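You operate a simulated robot arm through the tools that you are given. There is no shell and no other tool.

You are at the controls of a simulated two-armed robot. One attempt, no reset.

JOB
Pick up the cocoa carton that expires last from the clear space on the table by the sink with one hand, pass it to the other hand and put it on the lower shelf on the tile side. Set down upright: cocoa carton.

It is judged by the outcome, as a careful person would: the job done as asked, and still so three seconds after it is handed in. It fails if anything else is knocked over, pushed out of place, dropped, spilled or broken.

ROBOT AND FRAMES
Two 7-joint arms with two-finger parallel grippers on one trunk, on a base that moves. Base frame: it is fixed to the floor where the robot stands at the start and does not move with it; the origin is under the middle of the robot, x ahead of it, y to its left, z up; the surface under the hand at the start is at about z = 90. Lengths are in cm, angles in degrees, forces in N, time in s.
The left shoulder is at the start at [7, 13.4, 120.1], the right one opposite. With the tool pointing down near the work surface each hand reaches from about 18 to 64 cm from the robot's upright axis, wherever it stands, measured 20 degrees to its own side. Places, roughly: lower shelf on the tile side [110, 30, 20]. Payload 1.57 kg a hand.
Tool frame (each hand has its own): the origin (TCP) lies between the finger pads and is the grasp point; the fingertips stand 3 cm ahead of it; z points along the fingers, y is the line along which they close. The gripper opens to 8 cm. The fingers are 1.7 cm wide and 1.2 cm thick; the gripper's body (4 by 8.2 cm) begins 8 cm behind the TCP.
Orientation is that of the tool frame in the base frame, as a unit quaternion [w, x, y, z]. With the fingers straight down and closing along the base's y, the tool's x points along the base's -x, its y along +y and its z along -z.

CONTROLS
- The arms move only by the tool apply_moves. It takes "left_deltas", "right_deltas" or both (then of equal length, played together; a hand with none holds still); each is a list that holds one entry, the list of rows, each a list of 6 numbers: the shift along the tool's x, y, z in units of 25 mm (1.0 is 25 mm), then the turn, a rotation vector about the tool's x, y, z in units of 6 degrees (1.0 is 6 degrees). In form: [[[dx, dy, dz, wx, wy, wz], ...]]. A call has 1 to 20 rows; each row shifts and turns the commanded pose from where the row before left it, along the tool's axes as they then stand. "left_grip" and "right_grip" are, for a hand that has rows, the finger opening in cm, from 0 to 8, set as the call begins (left out, the last holds). A call with a number of a shift or a turn outside -1 to 1 is refused whole. Each row takes 0.2 s and may step no farther than 5 cm and 8.6 degrees from the row before; otherwise, or with a gripper value out of range, the whole call is refused. Where a pose cannot be reached the arm comes as near as it can. A force on the tool above 40 N (or 10 N above the force at the start of the call, whichever is more), or a blocked arm, ends the call early, and 0.2 s more pass. Each finger travels about 15.3 cm/s and halts on what it meets, pressing with about 43 N; the grip force reading is that of the motor and also rises with nothing between the fingers. The clock runs only during rows and for 0.2 s after the last one: add rows that do not move to give the fingers time. It gives the time, the measured TCP pose, the force on the tool (base axes), the opening and the grip force at its end, in the units of the frame above (readings bear some noise), with the torque about the TCP (base axes, N m) and any sound that the robot's microphone picked up.
- Cameras (640 x 400 px; columns grow to the right, rows downward): "scene" is now at [11.89, 4.61, 141.79]; the picture's right is [0.56, -0.83, 0.00], its down [-0.56, -0.38, -0.73] and it looks along [0.61, 0.41, -0.68] (base axes); focal length 266 px, centre (320, 200). "left" rides on the left gripper at [7.2, 0.7, -12.2] in its tool frame; the picture's right is [-0.09, 1.00, 0.00], its down [-0.84, -0.08, -0.54] and it looks along [-0.54, -0.05, 0.84] (tool axes); focal length 238 px, centre (320, 200). "right" rides on the right gripper at [7.2, -0.7, -12.2] in its tool frame; the picture's right is [0.09, 1.00, 0.00], its down [-0.84, 0.08, -0.54] and it looks along [-0.54, 0.05, 0.84] (tool axes); focal length 238 px, centre (320, 200). There is no depth. A picture from a camera that has moved, and an enlarged one, comes with that camera's place and axes in the base frame and with its lens.
- grab_frame(camera): a new picture of that camera. It takes no simulated time.
- move_column(by): slides the trunk up (or, below 0, down) by that many cm; the arms and the scene camera ride with it, the base frame stays. It gives what a move gives, with no picture.
- base_move(legs): drives the robot by 1 to 6 legs, each [ahead, left, turn to the left] in cm, cm and degrees, along the robot's own axes; the way and the turn of a leg run together, so that a leg with both is an arc; at most 150 cm and 180 degrees a leg. The arms and the cameras ride along, it lands a little off, and it stops where it bumps. It gives what a move gives.
- turn_head(pan, tilt): turns the head with the scene camera to pan (to the left, within 86 degrees either way) and tilt (down, from -29 to 69), counted from straight ahead of the robot. It gives what a move gives.
- close_up(camera, box): a new picture of the part [left, top, right, bottom] of that camera's present view, enlarged. It takes no simulated time.
- finish_job(): hands the job in; it is judged then, once.

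Places have to be worked out from the pictures, the camera data and where the tool is seen. Open the grippers and draw the arms clear of the work before you hand the job in, unless the task says otherwise.

The tools are called after "Emit:" by a JSON object that holds its "op" and its "data". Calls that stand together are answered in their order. apply_moves: Moves the arms, as the interface text tells. Its arguments: {"type":"object","properties":{"left_deltas":{"type":"array","items":{"type":"array","items":{"type":"array","items":{"type":"number"}}}},"left_grip":{"type":"number"},"right_deltas":{"type":"array","items":{"type":"array","items":{"type":"array","items":{"type":"number"}}}},"right_grip":{"type":"number"}},"required":[]} The other tools are called the same way: move_column (by) moves the trunk up or down; base_move (legs) drives the base; turn_head (pan, tilt) turns the head that bears the scene camera; grab_frame (camera) takes a picture; close_up (camera, box) takes an enlarged picture of a part of a camera's view; finish_job () hands the job in.

At the start:

```text
time: 0.0
left_tool_pos: [36.02, 40.18, 121.34]
left_ee_rot: [-0.001, 0.001, 1.0, 0.0]
left_wrist_force: [0.7, -0.5, 0.6]
left_torque: [-0.02, -0.02, -0.02]
left_finger_gap: 8.0
left_gripper_force: 0.0
right_tool_pos: [41.42, 1.44, 118.66]
right_ee_rot: [0.0, 0.0, 1.0, 0.0]
right_wrist_force: [0.1, 0.0, -0.9]
right_torque: [0.0, -0.01, -0.05]
right_finger_gap: 7.98
right_gripper_force: 0.1
trunk travel left (down, up): [-77.5, 16.5]
robot x, y, heading: [-0.22, -0.22, 0.0]
head pan, tilt (commanded): [34.3, 42.8]
```

scene: 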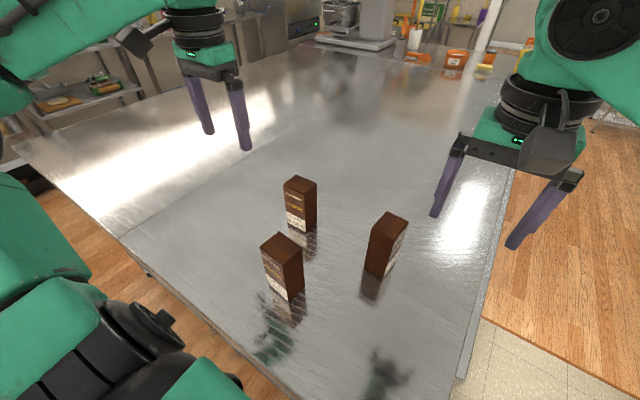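
right: 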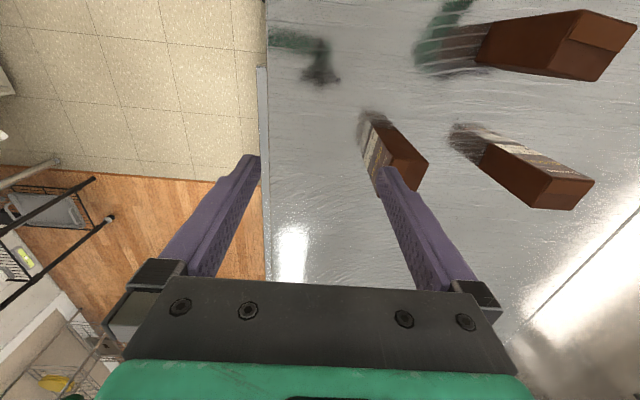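
left: 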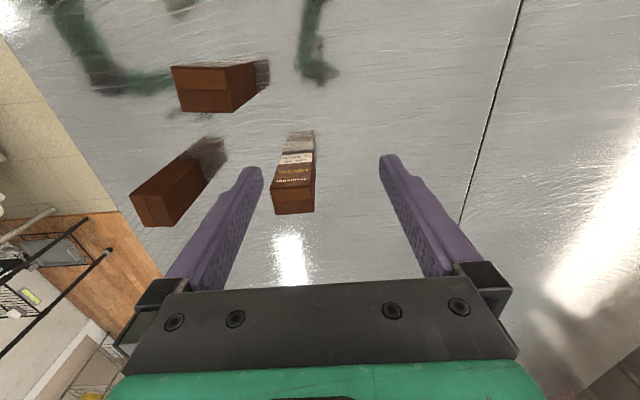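

The pictures show three cocoa cartons on the steel table. I'll enlarge each to read the expiry dates.

Emit:
{"op": "close_up", "data": {"camera": "scene", "box": [270, 170, 330, 240]}}

Emit:
{"op": "close_up", "data": {"camera": "scene", "box": [250, 225, 320, 305]}}

Emit:
{"op": "close_up", "data": {"camera": "scene", "box": [355, 205, 420, 285]}}

Emit:
{"op": "close_up", "data": {"camera": "left", "box": [260, 120, 330, 220]}}

Emit:
{"op": "close_up", "data": {"camera": "right", "box": [350, 100, 440, 200]}}

```text
5.71 times, centred on (300, 205) of scene
camera zoom: at [11.89, 4.61, 141.79], right [0.56, -0.83, 0.0], down [-0.56, -0.38, -0.73], along [0.61, 0.41, -0.68], focal length 1522 px, centre (434, 171)
```

zoom: 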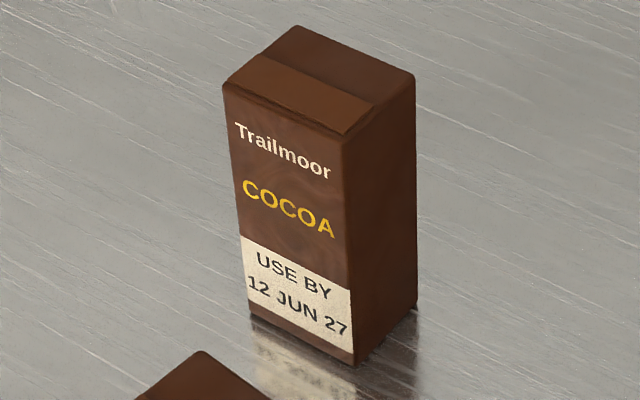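

```text
5.00 times, centred on (285, 265) of scene
camera zoom: at [11.89, 4.61, 141.79], right [0.56, -0.83, 0.0], down [-0.56, -0.38, -0.73], along [0.61, 0.41, -0.68], focal length 1332 px, centre (495, -125)
```

zoom: 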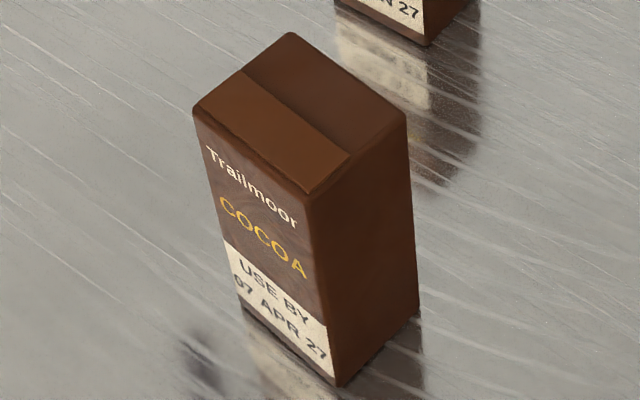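

```text
5.00 times, centred on (388, 245) of scene
camera zoom: at [11.89, 4.61, 141.79], right [0.56, -0.83, 0.0], down [-0.56, -0.38, -0.73], along [0.61, 0.41, -0.68], focal length 1332 px, centre (-18, -25)
```

zoom: 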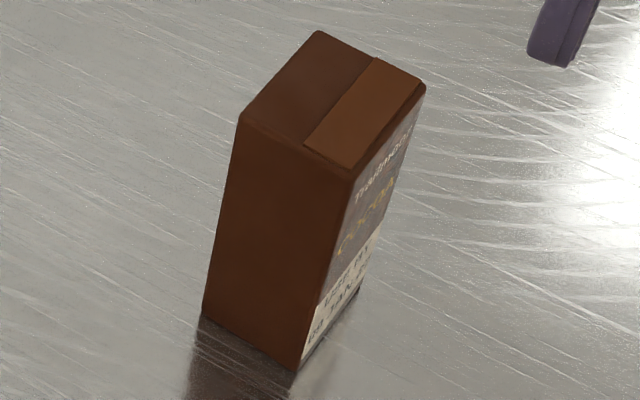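

```text
4.00 times, centred on (295, 170) of left
camera zoom: at [28.89, 40.81, 133.53], right [0.09, 1.0, 0.0], down [0.84, -0.08, 0.54], along [0.54, -0.05, -0.84], focal length 953 px, centre (420, 320)
```

zoom: 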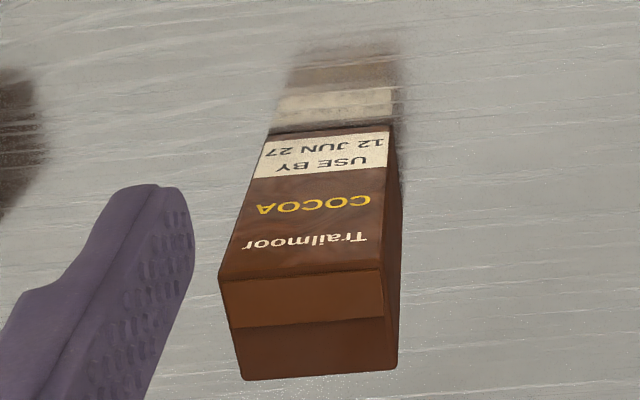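

```text
4.00 times, centred on (395, 150) of right
camera zoom: at [34.31, 0.9, 130.75], right [-0.09, 1.0, 0.0], down [0.84, 0.08, 0.54], along [0.54, 0.05, -0.84], focal length 953 px, centre (20, 400)
```

zoom: 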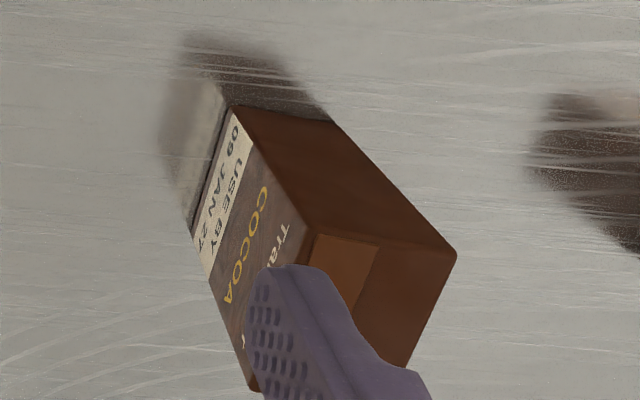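

The dates read 12 JUN 27, 07 APR 27 and 09 JAN 27 (the last needs a check). I'll zoom further on the label of the third and second cartons.

Emit:
{"op": "close_up", "data": {"camera": "right", "box": [370, 120, 420, 165]}}

Emit:
{"op": "close_up", "data": {"camera": "scene", "box": [290, 270, 325, 305]}}

Emit:
{"op": "close_up", "data": {"camera": "scene", "box": [265, 270, 300, 305]}}

Emit:
{"op": "close_up", "data": {"camera": "scene", "box": [0, 0, 160, 140]}}

```text
8.89 times, centred on (395, 142) of right
camera zoom: at [34.31, 0.9, 130.75], right [-0.09, 1.0, 0.0], down [0.84, 0.08, 0.54], along [0.54, 0.05, -0.84], focal length 2119 px, centre (-347, 711)
```

zoom: 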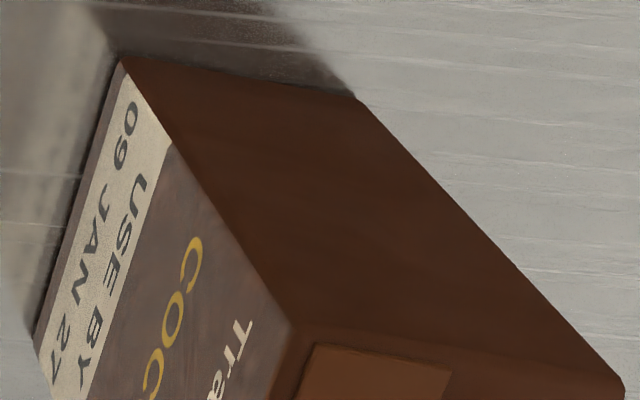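

```text
11.43 times, centred on (308, 288) of scene
camera zoom: at [11.89, 4.61, 141.79], right [0.56, -0.83, 0.0], down [-0.56, -0.38, -0.73], along [0.61, 0.41, -0.68], focal length 3044 px, centre (463, -800)
```

zoom: 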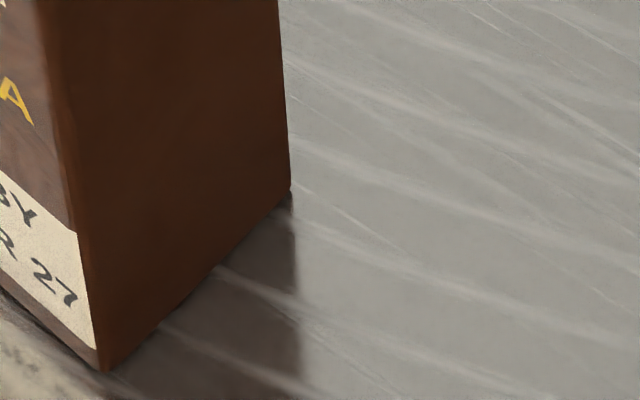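

```text
11.43 times, centred on (282, 288) of scene
camera zoom: at [11.89, 4.61, 141.79], right [0.56, -0.83, 0.0], down [-0.56, -0.38, -0.73], along [0.61, 0.41, -0.68], focal length 3044 px, centre (749, -800)
```

zoom: 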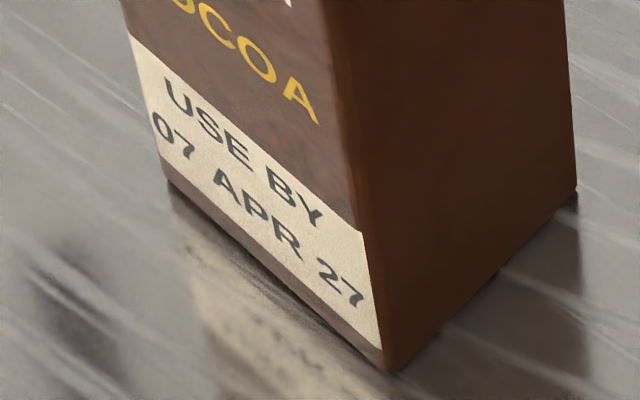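

```text
2.86 times, centred on (80, 70) of scene
camera zoom: at [11.89, 4.61, 141.79], right [0.56, -0.83, 0.0], down [-0.56, -0.38, -0.73], along [0.61, 0.41, -0.68], focal length 761 px, centre (1006, 571)
```

zoom: 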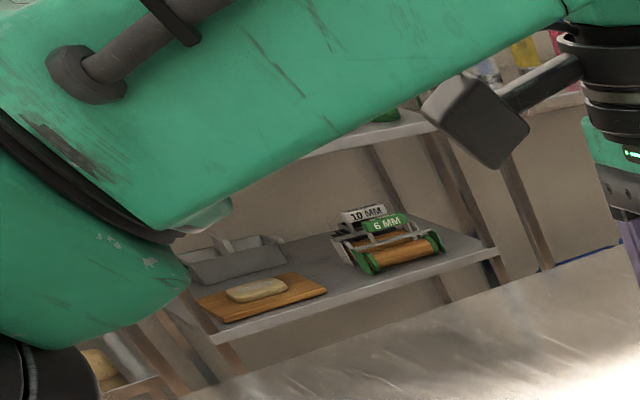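

The target is the 12 JUN 27 carton, at roughly (48, 34.5), about 6 x 4 x 13 cm. Before touching it I'll look around with the head to understand the table's edges, the floor and the shelf.

Emit:
{"op": "turn_head", "data": {"pan": -20, "tilt": 25}}

Emit:
{"op": "grab_frame", "data": {"camera": "scene"}}

Emit:
{"op": "turn_head", "data": {"pan": -70, "tilt": 35}}

Emit:
{"op": "grab_frame", "data": {"camera": "scene"}}

Emit:
{"op": "turn_head", "data": {"pan": 75, "tilt": 30}}

Emit:
{"op": "grab_frame", "data": {"camera": "scene"}}

Emit:
{"op": "turn_head", "data": {"pan": 25, "tilt": 10}}

Emit:
{"op": "grab_frame", "data": {"camera": "scene"}}

```text
time: 1.2
left_tool_pos: [36.17, 40.09, 121.27]
left_ee_rot: [0.0, 0.0, 1.0, 0.001]
left_wrist_force: [-0.2, 0.4, 0.0]
left_torque: [0.01, 0.0, 0.03]
left_finger_gap: 8.03
left_gripper_force: 0.0
right_tool_pos: [41.33, 1.46, 118.57]
right_ee_rot: [0.0, 0.0, 1.0, 0.0]
right_wrist_force: [-0.3, -0.1, 0.0]
right_torque: [0.0, 0.0, 0.01]
right_finger_gap: 7.98
right_gripper_force: 0.0
trunk travel left (down, up): [-77.5, 16.5]
robot x, y, heading: [-0.19, 0.03, 0.3]
head pan, tilt (commanded): [-20.0, 25.0]
```

```text
taken
camera scene: at [13.69, -3.21, 144.53], right [-0.34, -0.94, 0.0], down [-0.4, 0.14, -0.91], along [0.85, -0.31, -0.42], focal length 266 px, centre (320, 200)
```

scene: 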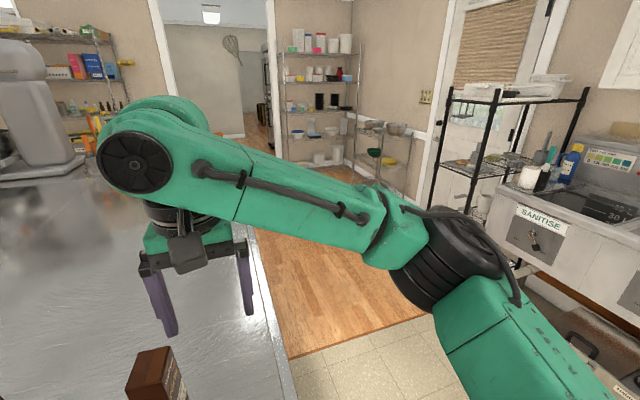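

```text
time: 2.4
left_tool_pos: [36.04, 40.22, 121.28]
left_ee_rot: [0.0, 0.0, 1.0, 0.0]
left_wrist_force: [-0.2, -0.1, 0.1]
left_torque: [-0.01, -0.02, 0.03]
left_finger_gap: 7.98
left_gripper_force: 0.1
right_tool_pos: [41.39, 1.5, 118.54]
right_ee_rot: [0.0, 0.0, 1.0, 0.0]
right_wrist_force: [-0.2, -0.1, -0.8]
right_torque: [-0.01, 0.03, 0.03]
right_finger_gap: 8.04
right_gripper_force: 0.2
trunk travel left (down, up): [-77.5, 16.5]
robot x, y, heading: [0.23, 0.21, 0.1]
head pan, tilt (commanded): [-70.0, 35.0]
```

```text
taken
camera scene: at [8.05, -8.34, 142.96], right [-0.94, -0.34, 0.0], down [-0.2, 0.54, -0.82], along [0.28, -0.77, -0.57], focal length 266 px, centre (320, 200)
```

scene: 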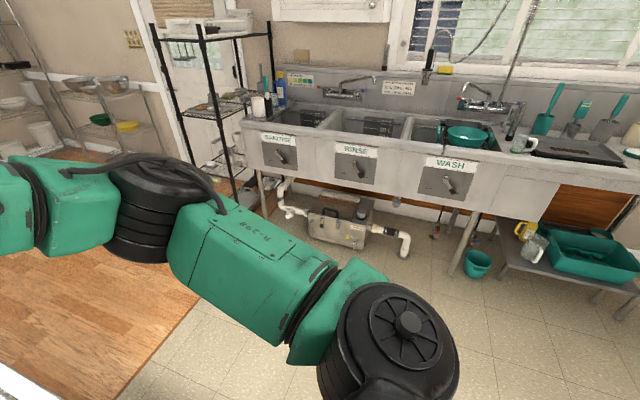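

```text
time: 4.7
left_tool_pos: [36.09, 40.19, 121.34]
left_ee_rot: [0.0, 0.0, 1.0, 0.0]
left_wrist_force: [0.0, -0.1, -0.7]
left_torque: [0.01, 0.01, -0.01]
left_finger_gap: 7.99
left_gripper_force: 0.0
right_tool_pos: [41.43, 1.44, 118.49]
right_ee_rot: [0.0, 0.0, 1.0, 0.0]
right_wrist_force: [0.2, -0.1, 0.1]
right_torque: [0.0, -0.03, 0.03]
right_finger_gap: 7.99
right_gripper_force: 0.1
trunk travel left (down, up): [-77.5, 16.5]
robot x, y, heading: [0.12, 0.43, 0.4]
head pan, tilt (commanded): [75.0, 30.0]
```

```text
taken
camera scene: at [7.38, 8.67, 143.74], right [0.97, -0.26, 0.0], down [-0.13, -0.48, -0.87], along [0.22, 0.84, -0.5], focal length 266 px, centre (320, 200)
```

scene: 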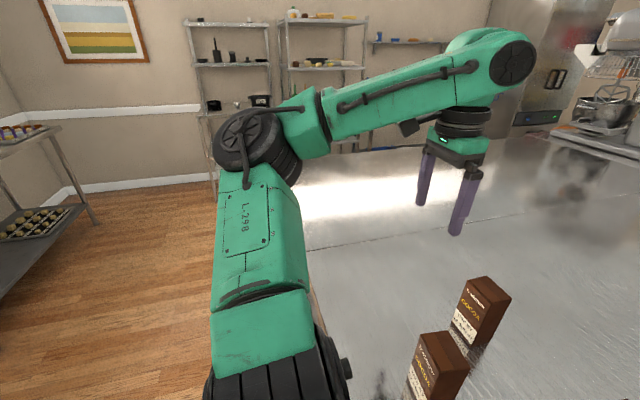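

```text
time: 5.9
left_tool_pos: [36.09, 40.16, 121.27]
left_ee_rot: [0.0, 0.0, 1.0, 0.0]
left_wrist_force: [-0.7, 0.4, -0.1]
left_torque: [0.0, 0.03, 0.02]
left_finger_gap: 8.02
left_gripper_force: 0.0
right_tool_pos: [41.48, 1.49, 118.65]
right_ee_rot: [0.0, 0.0, 1.0, 0.001]
right_wrist_force: [-0.2, -0.3, 0.8]
right_torque: [-0.03, -0.02, -0.03]
right_finger_gap: 7.99
right_gripper_force: 0.0
trunk travel left (down, up): [-77.5, 16.5]
robot x, y, heading: [-0.24, 0.13, 0.1]
head pan, tilt (commanded): [25.0, 10.0]
```

```text
taken
camera scene: at [13.45, 3.87, 146.97], right [0.42, -0.91, 0.0], down [-0.16, -0.07, -0.98], along [0.89, 0.42, -0.17], focal length 266 px, centre (320, 200)
```

scene: 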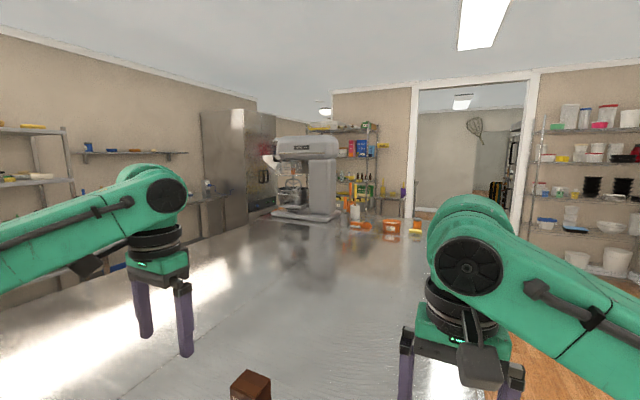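

The 12 JUN 27 carton is the one to take. I plan to grip it from above with the left hand (turned 90° clockwise so its camera is away from the right arm). First I move the left hand over it, keeping height, and turn it.

Emit:
{"op": "turn_head", "data": {"pan": 36, "tilt": 48}}

Emit:
{"op": "apply_moves", "data": {"left_deltas": [[[-0.68, -0.326, 0.13, 0, 0, 0], [-0.68, -0.326, 0.13, 0, 0, 0], [-0.68, -0.326, 0.13, 0, 0, 0], [-0.68, -0.326, 0.13, 0, 0, 0], [-0.68, -0.326, 0.13, 0, 0, 0], [-0.68, -0.326, 0.13, 0, 0, 0], [-0.68, -0.326, 0.13, 0, 0, 0], [0, 0, 0, 0, 0, 0]]], "left_grip": 8}}

Emit:
{"op": "apply_moves", "data": {"left_deltas": [[[0, 0, 0, 0, 0, 1], [0, 0, 0, 0, 0, 1], [0, 0, 0, 0, 0, 1], [0, 0, 0, 0, 0, 1], [0, 0, 0, 0, 0, 1], [0, 0, 0, 0, 0, 1], [0, 0, 0, 0, 0, 1], [0, 0, 0, 0, 0, 1], [0, 0, 0, 0, 0, 1], [0, 0, 0, 0, 0, 1], [0, 0, 0, 0, 0, 1], [0, 0, 0, 0, 0, 1], [0, 0, 0, 0, 0, 1], [0, 0, 0, 0, 0, 1], [0, 0, 0, 0, 0, 1], [0, 0, 0, 0, 0, 0]]]}}

Emit:
{"op": "grab_frame", "data": {"camera": "scene"}}

Emit:
{"op": "grab_frame", "data": {"camera": "left"}}

```text
time: 6.9
left_tool_pos: [36.12, 40.11, 121.34]
left_ee_rot: [0.001, 0.0, 1.0, 0.0]
left_wrist_force: [0.2, 0.5, 0.0]
left_torque: [0.01, -0.01, 0.02]
left_finger_gap: 8.0
left_gripper_force: 0.1
right_tool_pos: [41.41, 1.54, 118.59]
right_ee_rot: [0.0, -0.001, 1.0, 0.0]
right_wrist_force: [0.4, 0.1, 0.2]
right_torque: [-0.01, -0.01, 0.02]
right_finger_gap: 8.01
right_gripper_force: 0.0
trunk travel left (down, up): [-77.5, 16.5]
robot x, y, heading: [0.15, -0.16, -0.2]
head pan, tilt (commanded): [36.0, 48.0]
```

```text
time: 8.7
left_tool_pos: [47.94, 34.38, 118.95]
left_ee_rot: [0.0, 0.0, 1.0, 0.0]
left_wrist_force: [0.9, 0.5, -0.8]
left_torque: [0.01, -0.01, 0.0]
left_finger_gap: 8.01
left_gripper_force: 0.0
right_tool_pos: [41.28, 1.48, 118.6]
right_ee_rot: [0.0, 0.001, 1.0, 0.0]
right_wrist_force: [0.2, -0.5, -0.3]
right_torque: [0.0, -0.01, 0.04]
right_finger_gap: 7.99
right_gripper_force: 0.0
trunk travel left (down, up): [-77.5, 16.5]
robot x, y, heading: [-0.0, 0.16, 0.1]
head pan, tilt (commanded): [36.0, 48.0]
```

```text
time: 12.1
left_tool_pos: [47.77, 34.39, 119.02]
left_ee_rot: [0.0, 0.708, 0.707, 0.0]
left_wrist_force: [-1.0, -1.1, -0.3]
left_torque: [0.02, 0.01, 0.01]
left_finger_gap: 8.01
left_gripper_force: 0.1
right_tool_pos: [41.42, 1.49, 118.46]
right_ee_rot: [0.0, 0.0, 1.0, 0.0]
right_wrist_force: [0.2, -0.3, 0.4]
right_torque: [-0.03, 0.03, -0.01]
right_finger_gap: 8.01
right_gripper_force: 0.0
trunk travel left (down, up): [-77.5, 16.5]
robot x, y, heading: [0.2, 0.47, 0.1]
head pan, tilt (commanded): [36.0, 48.0]
```

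```text
taken
camera scene: at [11.41, 4.56, 141.06], right [0.59, -0.81, 0.0], down [-0.6, -0.44, -0.67], along [0.54, 0.39, -0.74], focal length 266 px, centre (320, 200)
```

scene: 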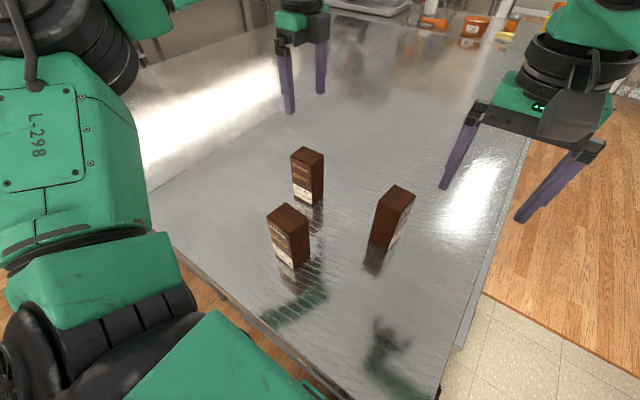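

```text
taken
camera left: at [48.61, 41.59, 131.29], right [1.0, -0.09, 0.0], down [-0.08, -0.84, 0.54], along [-0.05, -0.54, -0.84], focal length 238 px, centre (320, 200)
```

left: 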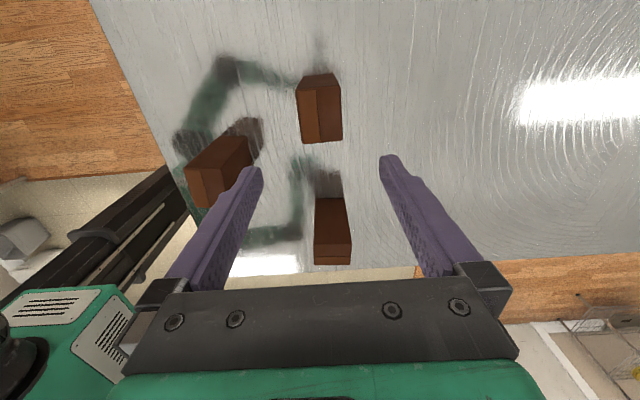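

The left hand is over the target at height 119 and turned cleanly. I'll enlarge the carton in both cameras to refine its position and yaw.

Emit:
{"op": "close_up", "data": {"camera": "left", "box": [280, 60, 360, 160]}}

Emit:
{"op": "close_up", "data": {"camera": "scene", "box": [275, 140, 339, 215]}}

```text
4.00 times, centred on (320, 110) of left
camera zoom: at [48.61, 41.59, 131.29], right [1.0, -0.09, 0.0], down [-0.08, -0.84, 0.54], along [-0.05, -0.54, -0.84], focal length 953 px, centre (320, 560)
```

zoom: 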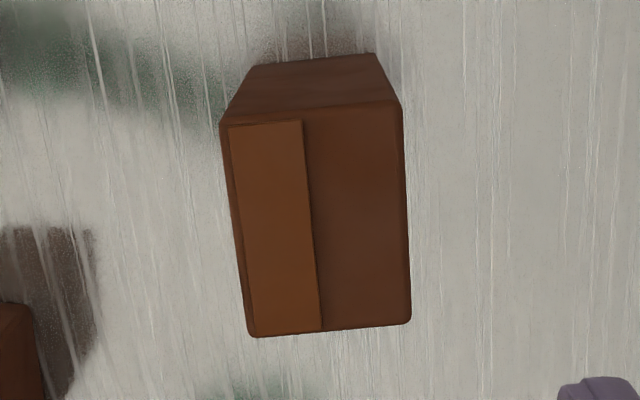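

```text
5.33 times, centred on (307, 178) of scene
camera zoom: at [11.41, 4.56, 141.06], right [0.59, -0.81, 0.0], down [-0.6, -0.44, -0.67], along [0.54, 0.39, -0.74], focal length 1420 px, centre (389, 320)
```

zoom: 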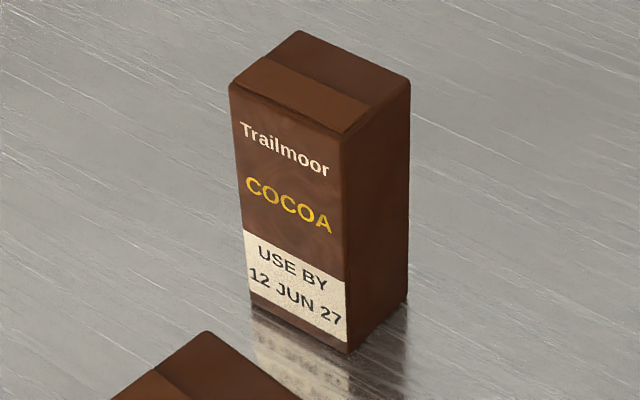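

Carton refined: x 45.8–50.5, y 31.8–37.9, top near z 103.5, yaw about 0. I center the left hand at (48.1, 34.8) and descend to z≈108, then check.

Emit:
{"op": "apply_moves", "data": {"left_deltas": [[[0.16, 0.1, 0.4, 0, 0, 0], [0, 0, 0.8, 0, 0, 0], [0, 0, 0.8, 0, 0, 0], [0, 0, 0.8, 0, 0, 0], [0, 0, 0.8, 0, 0, 0], [0, 0, 0.8, 0, 0, 0], [0, 0, 0, 0, 0, 0]]]}}

Emit:
{"op": "grab_frame", "data": {"camera": "left"}}

Emit:
{"op": "close_up", "data": {"camera": "scene", "box": [240, 80, 380, 220]}}

```text
time: 13.7
left_tool_pos: [48.14, 34.65, 108.0]
left_ee_rot: [0.001, 0.708, 0.707, 0.0]
left_wrist_force: [-0.7, -0.6, 0.3]
left_torque: [0.0, 0.03, -0.03]
left_finger_gap: 7.99
left_gripper_force: 0.0
right_tool_pos: [41.43, 1.48, 118.61]
right_ee_rot: [0.0, 0.0, 1.0, 0.0]
right_wrist_force: [0.0, 0.6, 0.2]
right_torque: [-0.03, -0.03, -0.04]
right_finger_gap: 7.99
right_gripper_force: 0.0
trunk travel left (down, up): [-77.5, 16.5]
robot x, y, heading: [0.08, -0.23, 0.1]
head pan, tilt (commanded): [36.0, 48.0]
```

```text
taken
camera left: at [48.85, 42.0, 120.25], right [1.0, -0.09, 0.0], down [-0.08, -0.84, 0.54], along [-0.05, -0.54, -0.84], focal length 238 px, centre (320, 200)
```

left: 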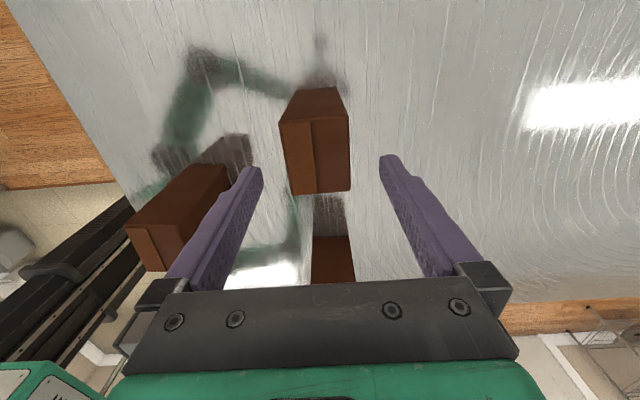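

```text
2.86 times, centred on (310, 150) of scene
camera zoom: at [11.4, 4.55, 141.06], right [0.59, -0.81, 0.0], down [-0.6, -0.44, -0.67], along [0.54, 0.39, -0.74], focal length 761 px, centre (349, 343)
```

zoom: 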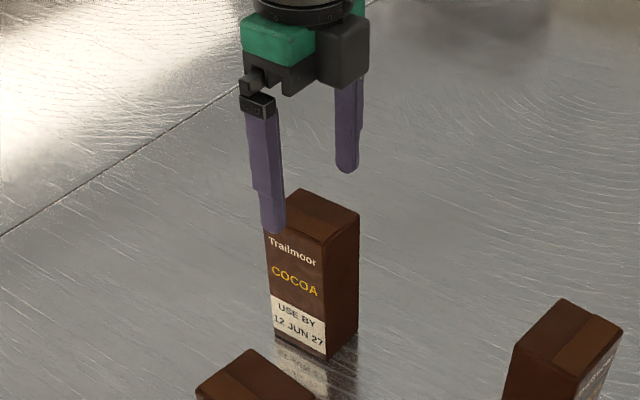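

The fingers straddle the carton evenly in both views. I descend 8 cm to z≈100 (tips at about 97, clear of the table).

Emit:
{"op": "apply_moves", "data": {"left_deltas": [[[0.04, 0, 0.64, 0, 0, 0], [0, 0, 0.64, 0, 0, 0], [0, 0, 0.64, 0, 0, 0], [0, 0, 0.64, 0, 0, 0], [0, 0, 0.64, 0, 0, 0], [0, 0, 0, 0, 0, 0]]]}}

Emit:
{"op": "grab_frame", "data": {"camera": "left"}}

Emit:
{"op": "close_up", "data": {"camera": "scene", "box": [240, 80, 380, 220]}}

```text
time: 15.1
left_tool_pos: [48.28, 35.03, 100.04]
left_ee_rot: [-0.001, 0.707, 0.707, 0.0]
left_wrist_force: [0.5, 0.0, 0.1]
left_torque: [0.02, -0.01, -0.01]
left_finger_gap: 8.0
left_gripper_force: 0.0
right_tool_pos: [41.43, 1.47, 118.58]
right_ee_rot: [0.0, 0.0, 1.0, 0.0]
right_wrist_force: [0.0, -0.1, 0.5]
right_torque: [0.02, 0.02, 0.03]
right_finger_gap: 8.01
right_gripper_force: 0.0
trunk travel left (down, up): [-77.5, 16.5]
robot x, y, heading: [0.21, -0.3, 0.1]
head pan, tilt (commanded): [36.0, 48.0]
```

```text
taken
camera left: at [48.91, 42.13, 112.27], right [1.0, -0.09, 0.0], down [-0.08, -0.84, 0.54], along [-0.05, -0.54, -0.84], focal length 238 px, centre (320, 200)
```

left: 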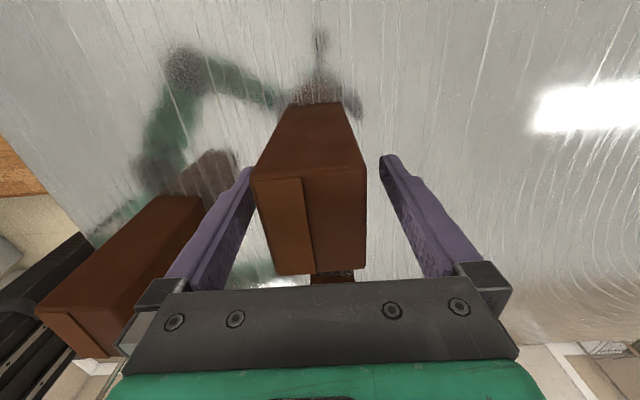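

```text
2.86 times, centred on (310, 150) of scene
camera zoom: at [11.39, 4.55, 141.06], right [0.59, -0.81, 0.0], down [-0.6, -0.44, -0.67], along [0.54, 0.39, -0.74], focal length 761 px, centre (349, 343)
```

zoom: 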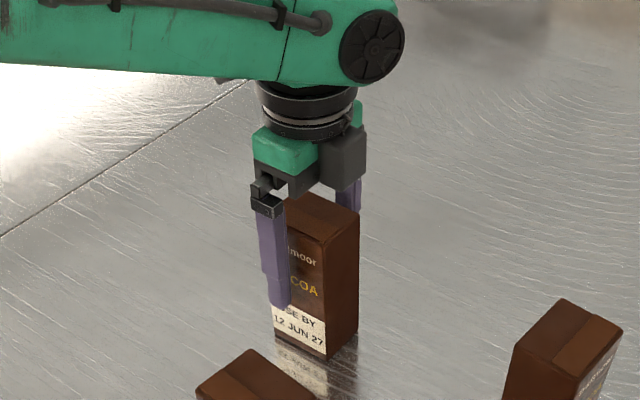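

The gap is balanced on both sides (within about 0.1 cm). I close the left fingers on the carton.

Emit:
{"op": "apply_moves", "data": {"left_deltas": [[[0, 0, 0, 0, 0, 0], [0, 0, 0, 0, 0, 0], [0, 0, 0, 0, 0, 0], [0, 0, 0, 0, 0, 0]]], "left_grip": 2}}

Emit:
{"op": "grab_frame", "data": {"camera": "left"}}

```text
time: 16.1
left_tool_pos: [48.27, 34.91, 99.98]
left_ee_rot: [0.0, 0.707, 0.707, 0.0]
left_wrist_force: [0.2, -0.6, -0.7]
left_torque: [0.05, 0.02, 0.01]
left_finger_gap: 4.93
left_gripper_force: 43.0
right_tool_pos: [41.37, 1.49, 118.62]
right_ee_rot: [0.0, 0.001, 1.0, 0.001]
right_wrist_force: [0.7, 0.4, -0.4]
right_torque: [-0.03, 0.04, -0.03]
right_finger_gap: 8.0
right_gripper_force: 0.0
trunk travel left (down, up): [-77.5, 16.5]
robot x, y, heading: [-0.07, -0.14, -0.0]
head pan, tilt (commanded): [36.0, 48.0]
```

```text
taken
camera left: at [48.93, 42.15, 112.26], right [1.0, -0.09, 0.0], down [-0.08, -0.84, 0.54], along [-0.05, -0.54, -0.84], focal length 238 px, centre (320, 200)
```

left: 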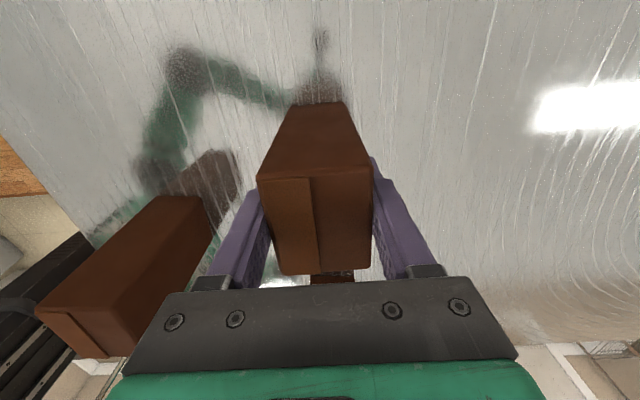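

Grip holds at 4.93 cm gap with 43 N. I lift straight up 25 cm.

Emit:
{"op": "apply_moves", "data": {"left_deltas": [[[0, 0, -0.3, 0, 0, 0], [0, 0, -0.6, 0, 0, 0], [0, 0, -0.9, 0, 0, 0], [0, 0, -1, 0, 0, 0], [0, 0, -1, 0, 0, 0], [0, 0, -1, 0, 0, 0], [0, 0, -1, 0, 0, 0], [0, 0, -1, 0, 0, 0], [0, 0, -1, 0, 0, 0], [0, 0, -1, 0, 0, 0], [0, 0, -0.8, 0, 0, 0], [0, 0, -0.4, 0, 0, 0], [0, 0, 0, 0, 0, 0]]]}}

Emit:
{"op": "grab_frame", "data": {"camera": "scene"}}

Emit:
{"op": "grab_frame", "data": {"camera": "left"}}

```text
time: 18.9
left_tool_pos: [48.24, 34.88, 125.07]
left_ee_rot: [0.0, 0.707, 0.707, 0.0]
left_wrist_force: [0.6, -0.1, -2.8]
left_torque: [-0.02, 0.03, 0.01]
left_finger_gap: 4.95
left_gripper_force: 42.9
right_tool_pos: [41.33, 1.6, 118.44]
right_ee_rot: [-0.001, 0.0, 1.0, 0.0]
right_wrist_force: [0.1, 0.6, -0.9]
right_torque: [-0.03, -0.04, 0.01]
right_finger_gap: 7.99
right_gripper_force: 0.1
trunk travel left (down, up): [-77.5, 16.5]
robot x, y, heading: [-0.0, 0.11, 0.0]
head pan, tilt (commanded): [36.0, 48.0]
```

```text
taken
camera scene: at [11.45, 4.61, 141.05], right [0.59, -0.81, 0.0], down [-0.6, -0.44, -0.67], along [0.54, 0.39, -0.74], focal length 266 px, centre (320, 200)
```

scene: 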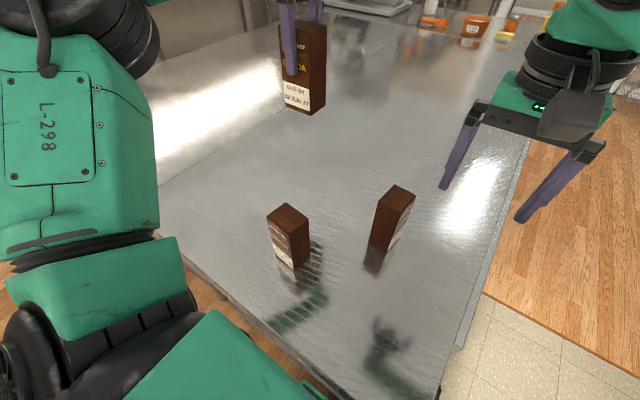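

```text
taken
camera left: at [48.97, 42.11, 137.32], right [1.0, -0.09, 0.0], down [-0.08, -0.84, 0.54], along [-0.05, -0.54, -0.84], focal length 238 px, centre (320, 200)
```

left: 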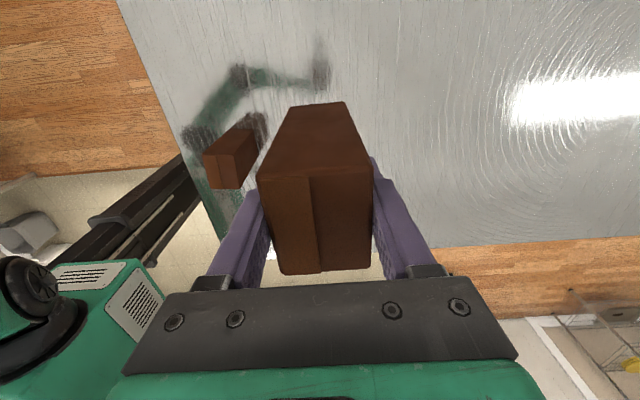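

The carton (about 0.28 kg) is held upright in the left hand. Now I move the right hand aside and up, yaw it 90° to point leftwards and pitch it up to 45°, watching reach.

Emit:
{"op": "apply_moves", "data": {"right_deltas": [[[-0.033, -0.767, -0.433, 0, 0, 0], [-0.033, -0.767, -0.433, 0, 0, 0], [-0.033, -0.767, -0.433, 0, 0, 0], [-0.033, -0.767, -0.433, 0, 0, 0], [-0.033, -0.767, -0.433, 0, 0, 0], [-0.033, -0.767, -0.433, 0, 0, 0], [0, 0, 0, 0, 0, 0]]], "right_grip": 8}}

Emit:
{"op": "apply_moves", "data": {"right_deltas": [[[0, 0, 0, 0, 0, -1], [0, 0, 0, 0, 0, -1], [0, 0, 0, 0, 0, -1], [0, 0, 0, 0, 0, -1], [0, 0, 0, 0, 0, -1], [0, 0, 0, 0, 0, -1], [0, 0, 0, 0, 0, -1], [0, 0, 0, 0, 0, -1], [0, 0, 0, 0, 0, -1], [0, 0, 0, 0, 0, -1], [0, 0, 0, 0, 0, -1], [0, 0, 0, 0, 0, -1], [0, 0, 0, 0, 0, -1], [0, 0, 0, 0, 0, -1], [0, 0, 0, 0, 0, -1], [0, 0, 0, 0, 0, 0]]]}}

Emit:
{"op": "apply_moves", "data": {"right_deltas": [[[0, 0, 0, 0, -0.9375, 0], [0, 0, 0, 0, -0.9375, 0], [0, 0, 0, 0, -0.9375, 0], [0, 0, 0, 0, -0.9375, 0], [0, 0, 0, 0, -0.9375, 0], [0, 0, 0, 0, -0.9375, 0], [0, 0, 0, 0, -0.9375, 0], [0, 0, 0, 0, -0.9375, 0], [0, 0, 0, 0, 0, 0]]]}}

Emit:
{"op": "turn_head", "data": {"pan": 15, "tilt": 35}}

Emit:
{"op": "grab_frame", "data": {"camera": "scene"}}

Emit:
{"op": "grab_frame", "data": {"camera": "right"}}

```text
time: 20.5
left_tool_pos: [48.25, 34.93, 124.92]
left_ee_rot: [0.001, 0.707, 0.707, 0.0]
left_wrist_force: [-0.2, 0.6, -2.1]
left_torque: [-0.01, 0.02, 0.01]
left_finger_gap: 4.95
left_gripper_force: 42.9
right_tool_pos: [41.78, -10.1, 125.13]
right_ee_rot: [0.0, 0.0, 1.0, 0.0]
right_wrist_force: [0.8, -0.2, 0.5]
right_torque: [-0.03, 0.01, 0.02]
right_finger_gap: 8.0
right_gripper_force: 0.0
trunk travel left (down, up): [-77.5, 16.5]
robot x, y, heading: [0.27, 0.09, 0.0]
head pan, tilt (commanded): [36.0, 48.0]
```

```text
time: 23.9
left_tool_pos: [48.36, 34.91, 125.07]
left_ee_rot: [0.0, 0.707, 0.707, 0.001]
left_wrist_force: [0.5, 0.4, -2.4]
left_torque: [-0.03, -0.02, 0.01]
left_finger_gap: 4.91
left_gripper_force: 43.0
right_tool_pos: [41.97, -9.99, 125.09]
right_ee_rot: [0.001, -0.707, 0.707, 0.0]
right_wrist_force: [-1.1, 0.1, 0.5]
right_torque: [-0.02, 0.0, -0.01]
right_finger_gap: 7.95
right_gripper_force: 0.0
trunk travel left (down, up): [-77.5, 16.5]
robot x, y, heading: [-0.35, -0.07, -0.2]
head pan, tilt (commanded): [36.0, 48.0]
```

```text
time: 25.9
left_tool_pos: [48.32, 34.86, 124.95]
left_ee_rot: [0.0, 0.707, 0.707, 0.0]
left_wrist_force: [-0.3, -0.5, -2.9]
left_torque: [0.02, 0.01, -0.01]
left_finger_gap: 4.98
left_gripper_force: 42.8
right_tool_pos: [41.84, -9.91, 125.05]
right_ee_rot: [0.271, -0.653, 0.653, 0.271]
right_wrist_force: [0.1, 1.0, -0.1]
right_torque: [0.03, 0.01, 0.0]
right_finger_gap: 8.02
right_gripper_force: 0.1
trunk travel left (down, up): [-77.5, 16.5]
robot x, y, heading: [-0.02, -0.13, 0.1]
head pan, tilt (commanded): [36.0, 48.0]
```

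```text
time: 26.8
left_tool_pos: [48.23, 34.78, 124.94]
left_ee_rot: [0.0, 0.707, 0.707, 0.0]
left_wrist_force: [0.5, 0.0, -1.9]
left_torque: [0.0, -0.04, 0.01]
left_finger_gap: 4.95
left_gripper_force: 42.5
right_tool_pos: [41.85, -10.02, 125.11]
right_ee_rot: [-0.27, 0.653, -0.653, -0.271]
right_wrist_force: [-0.3, -0.2, 0.3]
right_torque: [0.01, 0.0, -0.03]
right_finger_gap: 8.01
right_gripper_force: 0.0
trunk travel left (down, up): [-77.5, 16.5]
robot x, y, heading: [-0.17, 0.27, 0.0]
head pan, tilt (commanded): [15.0, 35.0]
```

```text
taken
camera scene: at [13.57, 2.24, 142.95], right [0.26, -0.97, 0.0], down [-0.55, -0.15, -0.82], along [0.79, 0.21, -0.57], focal length 266 px, centre (320, 200)
```

scene: 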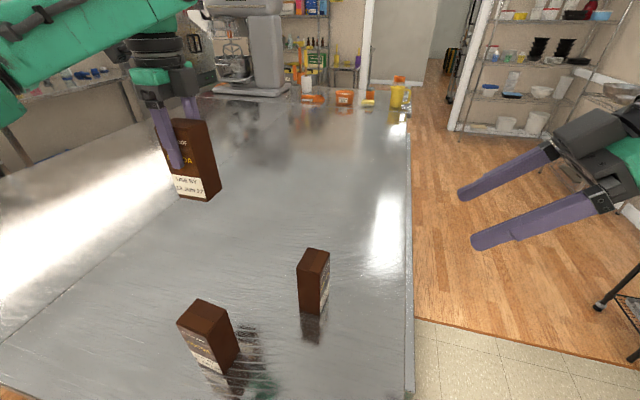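

```text
taken
camera right: at [42.67, -23.63, 128.61], right [-1.0, -0.07, -0.06], down [-0.08, 0.21, 0.97], along [-0.05, 0.98, -0.21], focal length 238 px, centre (320, 200)
```

right: 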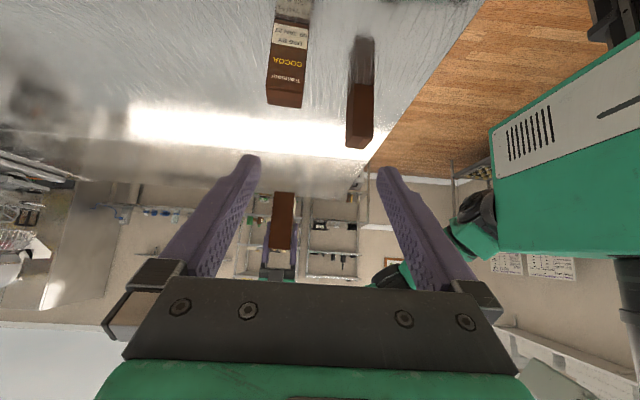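

Both hands are oriented as planned. I bring the left hand with the carton to (44, 16, 125), then the right hand to a stand-off 12.7 cm back along its 45° axis.

Emit:
{"op": "apply_moves", "data": {"left_deltas": [[[-0.756, -0.172, 0, 0, 0, 0], [-0.756, -0.172, 0, 0, 0, 0], [-0.756, -0.172, 0, 0, 0, 0], [-0.756, -0.172, 0, 0, 0, 0], [-0.756, -0.172, 0, 0, 0, 0], [-0.756, -0.172, 0, 0, 0, 0], [-0.756, -0.172, 0, 0, 0, 0], [-0.756, -0.172, 0, 0, 0, 0], [-0.756, -0.172, 0, 0, 0, 0], [-0.756, -0.172, 0, 0, 0, 0], [0, 0, 0, 0, 0, 0]]]}}

Emit:
{"op": "apply_moves", "data": {"right_deltas": [[[-0.668, -0.1075, 0.47, 0, 0, 0], [-0.668, -0.1075, 0.47, 0, 0, 0], [-0.668, -0.1075, 0.47, 0, 0, 0], [-0.668, -0.1075, 0.47, 0, 0, 0], [-0.668, -0.1075, 0.47, 0, 0, 0], [-0.668, -0.1075, 0.47, 0, 0, 0], [-0.668, -0.1075, 0.47, 0, 0, 0], [-0.668, -0.1075, 0.47, 0, 0, 0], [0, 0, 0, 0, 0, 0]]]}}

Emit:
{"op": "grab_frame", "data": {"camera": "scene"}}

Emit:
{"op": "grab_frame", "data": {"camera": "right"}}

Emit:
{"op": "grab_frame", "data": {"camera": "left"}}

```text
time: 29.2
left_tool_pos: [43.94, 15.94, 124.97]
left_ee_rot: [0.0, 0.706, 0.708, 0.0]
left_wrist_force: [-0.6, -0.1, -1.7]
left_torque: [0.0, 0.0, 0.0]
left_finger_gap: 4.94
left_gripper_force: 43.3
right_tool_pos: [41.84, -9.93, 125.14]
right_ee_rot: [0.27, -0.654, 0.654, 0.269]
right_wrist_force: [0.2, -0.2, 0.2]
right_torque: [0.02, 0.02, 0.0]
right_finger_gap: 8.0
right_gripper_force: 0.0
trunk travel left (down, up): [-77.5, 16.5]
robot x, y, heading: [-0.33, -0.32, 0.3]
head pan, tilt (commanded): [15.0, 35.0]
```

```text
time: 31.2
left_tool_pos: [44.05, 16.01, 124.92]
left_ee_rot: [-0.001, 0.707, 0.707, -0.001]
left_wrist_force: [-0.1, -0.2, -1.9]
left_torque: [-0.01, 0.0, 0.02]
left_finger_gap: 4.95
left_gripper_force: 42.6
right_tool_pos: [44.05, 6.16, 127.77]
right_ee_rot: [-0.271, 0.654, -0.653, -0.271]
right_wrist_force: [0.2, 0.1, 0.1]
right_torque: [-0.02, 0.01, 0.0]
right_finger_gap: 8.03
right_gripper_force: 0.1
trunk travel left (down, up): [-77.5, 16.5]
robot x, y, heading: [-0.44, -0.12, -0.0]
head pan, tilt (commanded): [15.0, 35.0]
```

```text
taken
camera scene: at [13.57, 2.16, 142.95], right [0.26, -0.97, 0.0], down [-0.55, -0.15, -0.82], along [0.79, 0.21, -0.57], focal length 266 px, centre (320, 200)
```

scene: 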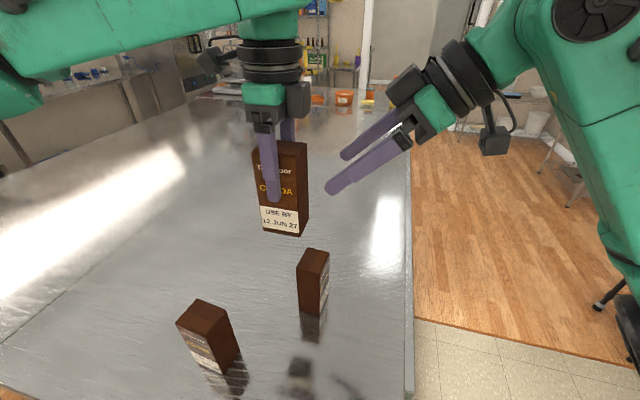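

```text
taken
camera right: at [44.78, -7.5, 131.35], right [-1.0, -0.06, -0.07], down [-0.08, 0.21, 0.97], along [-0.05, 0.98, -0.21], focal length 238 px, centre (320, 200)
```

right: 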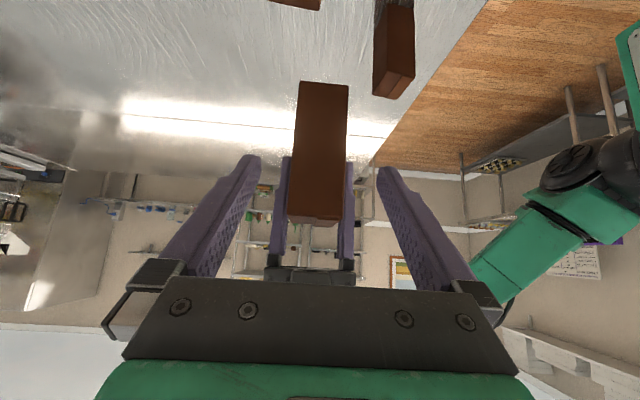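

```text
taken
camera left: at [44.65, 23.19, 137.24], right [1.0, -0.09, 0.0], down [-0.08, -0.84, 0.54], along [-0.05, -0.54, -0.84], focal length 238 px, centre (320, 200)
```

left: 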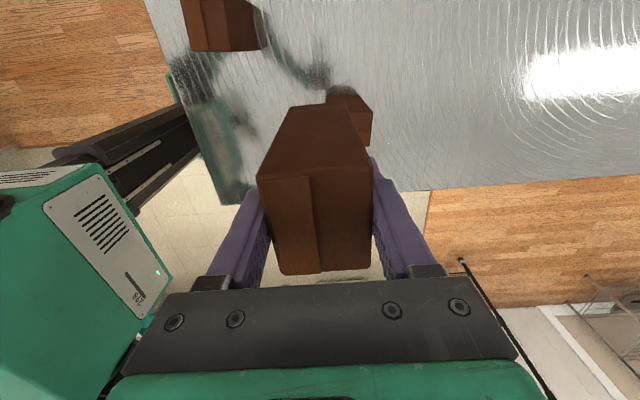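

The right fingers are lined up with the carton below the left fingertips. I advance 8.75 cm along the right tool axis, then check before the last part.

Emit:
{"op": "apply_moves", "data": {"right_deltas": [[[0, 0, 0.5, 0, 0, 0], [0, 0, 0.5, 0, 0, 0], [0, 0, 0.5, 0, 0, 0], [0, 0, 0.5, 0, 0, 0], [0, 0, 0.5, 0, 0, 0], [0, 0, 0.5, 0, 0, 0], [0, 0, 0.5, 0, 0, 0], [0, 0, 0, 0, 0, 0]]]}}

Emit:
{"op": "grab_frame", "data": {"camera": "right"}}

Emit:
{"op": "close_up", "data": {"camera": "scene", "box": [220, 60, 460, 260]}}

```text
time: 33.0
left_tool_pos: [44.03, 15.97, 125.07]
left_ee_rot: [0.0, 0.707, 0.707, 0.0]
left_wrist_force: [-0.4, 0.1, -1.5]
left_torque: [0.05, -0.01, 0.02]
left_finger_gap: 4.97
left_gripper_force: 43.1
right_tool_pos: [44.04, 12.23, 121.53]
right_ee_rot: [0.271, -0.653, 0.653, 0.271]
right_wrist_force: [-0.2, 0.3, 0.5]
right_torque: [0.01, 0.02, -0.02]
right_finger_gap: 8.01
right_gripper_force: 0.1
trunk travel left (down, up): [-77.5, 16.5]
robot x, y, heading: [-0.07, -0.11, -0.1]
head pan, tilt (commanded): [15.0, 35.0]
```

```text
taken
camera right: at [44.74, -1.38, 125.15], right [-1.0, -0.07, -0.06], down [-0.08, 0.21, 0.97], along [-0.05, 0.98, -0.21], focal length 238 px, centre (320, 200)
```

right: 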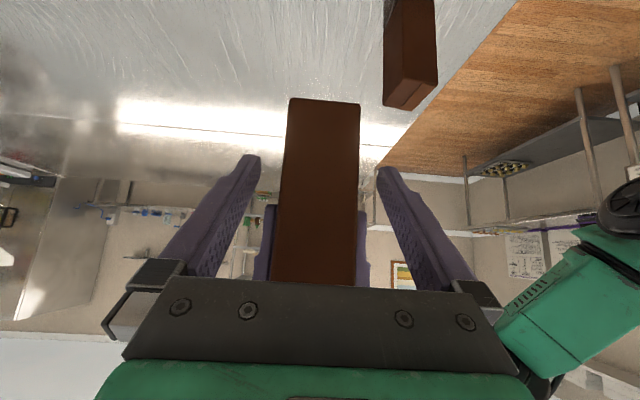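

```text
2.00 times, centred on (340, 160) of scene
camera zoom: at [13.57, 2.2, 142.95], right [0.26, -0.97, 0.0], down [-0.55, -0.15, -0.82], along [0.79, 0.21, -0.57], focal length 533 px, centre (280, 280)
```

zoom: 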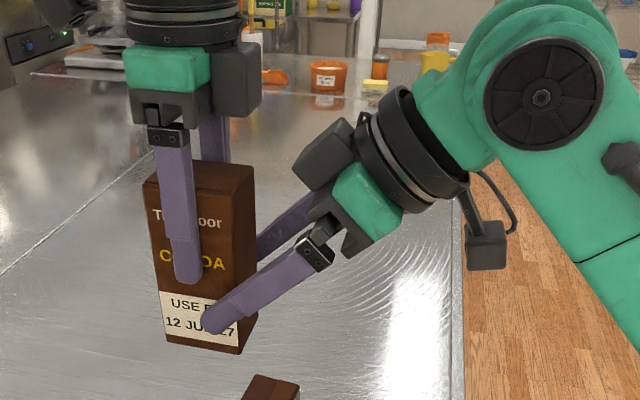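

Clearances look good: the right fingers pass under the left ones and the grippers' boxes are about 4 cm apart. I advance the last 4 cm.

Emit:
{"op": "apply_moves", "data": {"right_deltas": [[[0, 0, 0.405, 0, 0, 0], [0, 0, 0.405, 0, 0, 0], [0, 0, 0.405, 0, 0, 0], [0, 0, 0.405, 0, 0, 0], [0, 0, 0, 0, 0, 0]]]}}

Emit:
{"op": "grab_frame", "data": {"camera": "right"}}

Emit:
{"op": "close_up", "data": {"camera": "scene", "box": [220, 60, 460, 260]}}

```text
time: 34.2
left_tool_pos: [43.99, 15.96, 125.02]
left_ee_rot: [0.0, 0.708, 0.707, 0.0]
left_wrist_force: [-0.7, 0.1, -2.3]
left_torque: [-0.02, -0.01, -0.01]
left_finger_gap: 4.94
left_gripper_force: 43.1
right_tool_pos: [44.1, 15.08, 118.85]
right_ee_rot: [0.27, -0.653, 0.654, 0.271]
right_wrist_force: [0.1, 0.4, 0.7]
right_torque: [-0.01, -0.01, 0.0]
right_finger_gap: 8.0
right_gripper_force: 0.1
trunk travel left (down, up): [-77.5, 16.5]
robot x, y, heading: [0.28, -0.17, -0.0]
head pan, tilt (commanded): [15.0, 35.0]
```

```text
taken
camera right: at [44.86, 1.53, 122.34], right [-1.0, -0.07, -0.06], down [-0.08, 0.21, 0.97], along [-0.05, 0.98, -0.21], focal length 238 px, centre (320, 200)
```

right: 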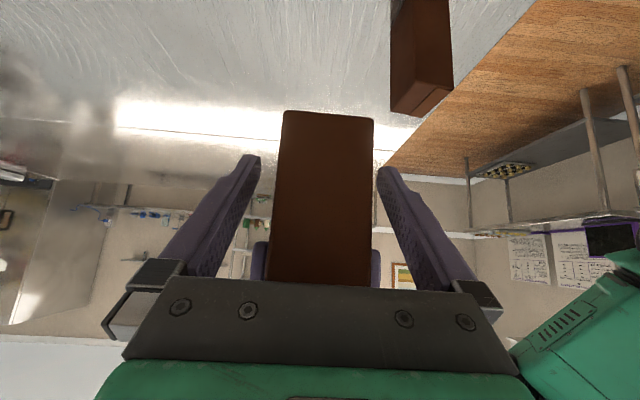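

```text
2.00 times, centred on (340, 160) of scene
camera zoom: at [13.58, 2.2, 142.95], right [0.26, -0.97, 0.0], down [-0.55, -0.15, -0.82], along [0.79, 0.21, -0.57], focal length 533 px, centre (280, 280)
```

zoom: 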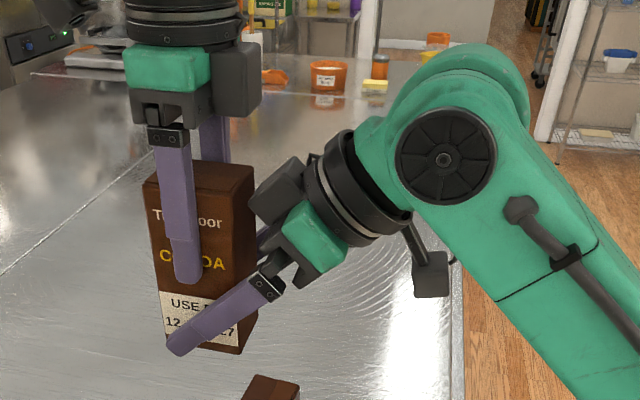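

The right fingers flank the carton's lower part with no contact force. I close the right grip while the left still holds.

Emit:
{"op": "apply_moves", "data": {"right_deltas": [[[0, 0, 0, 0, 0, 0], [0, 0, 0, 0, 0, 0], [0, 0, 0, 0, 0, 0], [0, 0, 0, 0, 0, 0], [0, 0, 0, 0, 0, 0]]], "right_grip": 2}}

Emit:
{"op": "close_up", "data": {"camera": "scene", "box": [220, 60, 460, 260]}}

```text
time: 35.4
left_tool_pos: [44.06, 16.03, 125.08]
left_ee_rot: [0.001, 0.706, 0.708, 0.001]
left_wrist_force: [14.0, 0.8, -1.5]
left_torque: [-0.02, -0.21, 0.45]
left_finger_gap: 4.95
left_gripper_force: 42.9
right_tool_pos: [43.99, 15.04, 118.86]
right_ee_rot: [-0.27, 0.655, -0.653, -0.27]
right_wrist_force: [-13.6, -0.9, -0.8]
right_torque: [0.08, -0.63, -0.36]
right_finger_gap: 4.95
right_gripper_force: 43.4
trunk travel left (down, up): [-77.5, 16.5]
robot x, y, heading: [-0.08, -0.63, -0.0]
head pan, tilt (commanded): [15.0, 35.0]
```

```text
2.00 times, centred on (340, 160) of scene
camera zoom: at [13.58, 2.22, 142.95], right [0.26, -0.97, 0.0], down [-0.55, -0.15, -0.82], along [0.79, 0.21, -0.57], focal length 533 px, centre (280, 280)
```

zoom: 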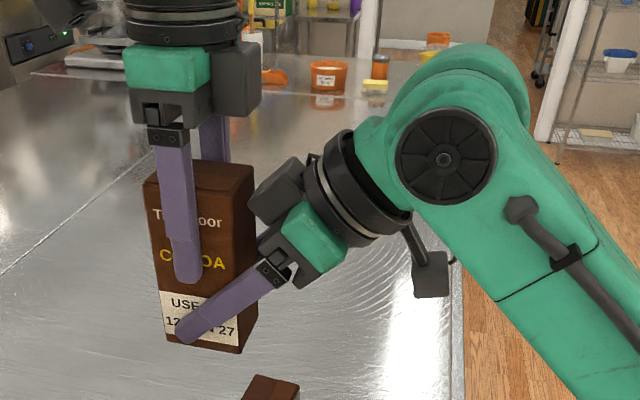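

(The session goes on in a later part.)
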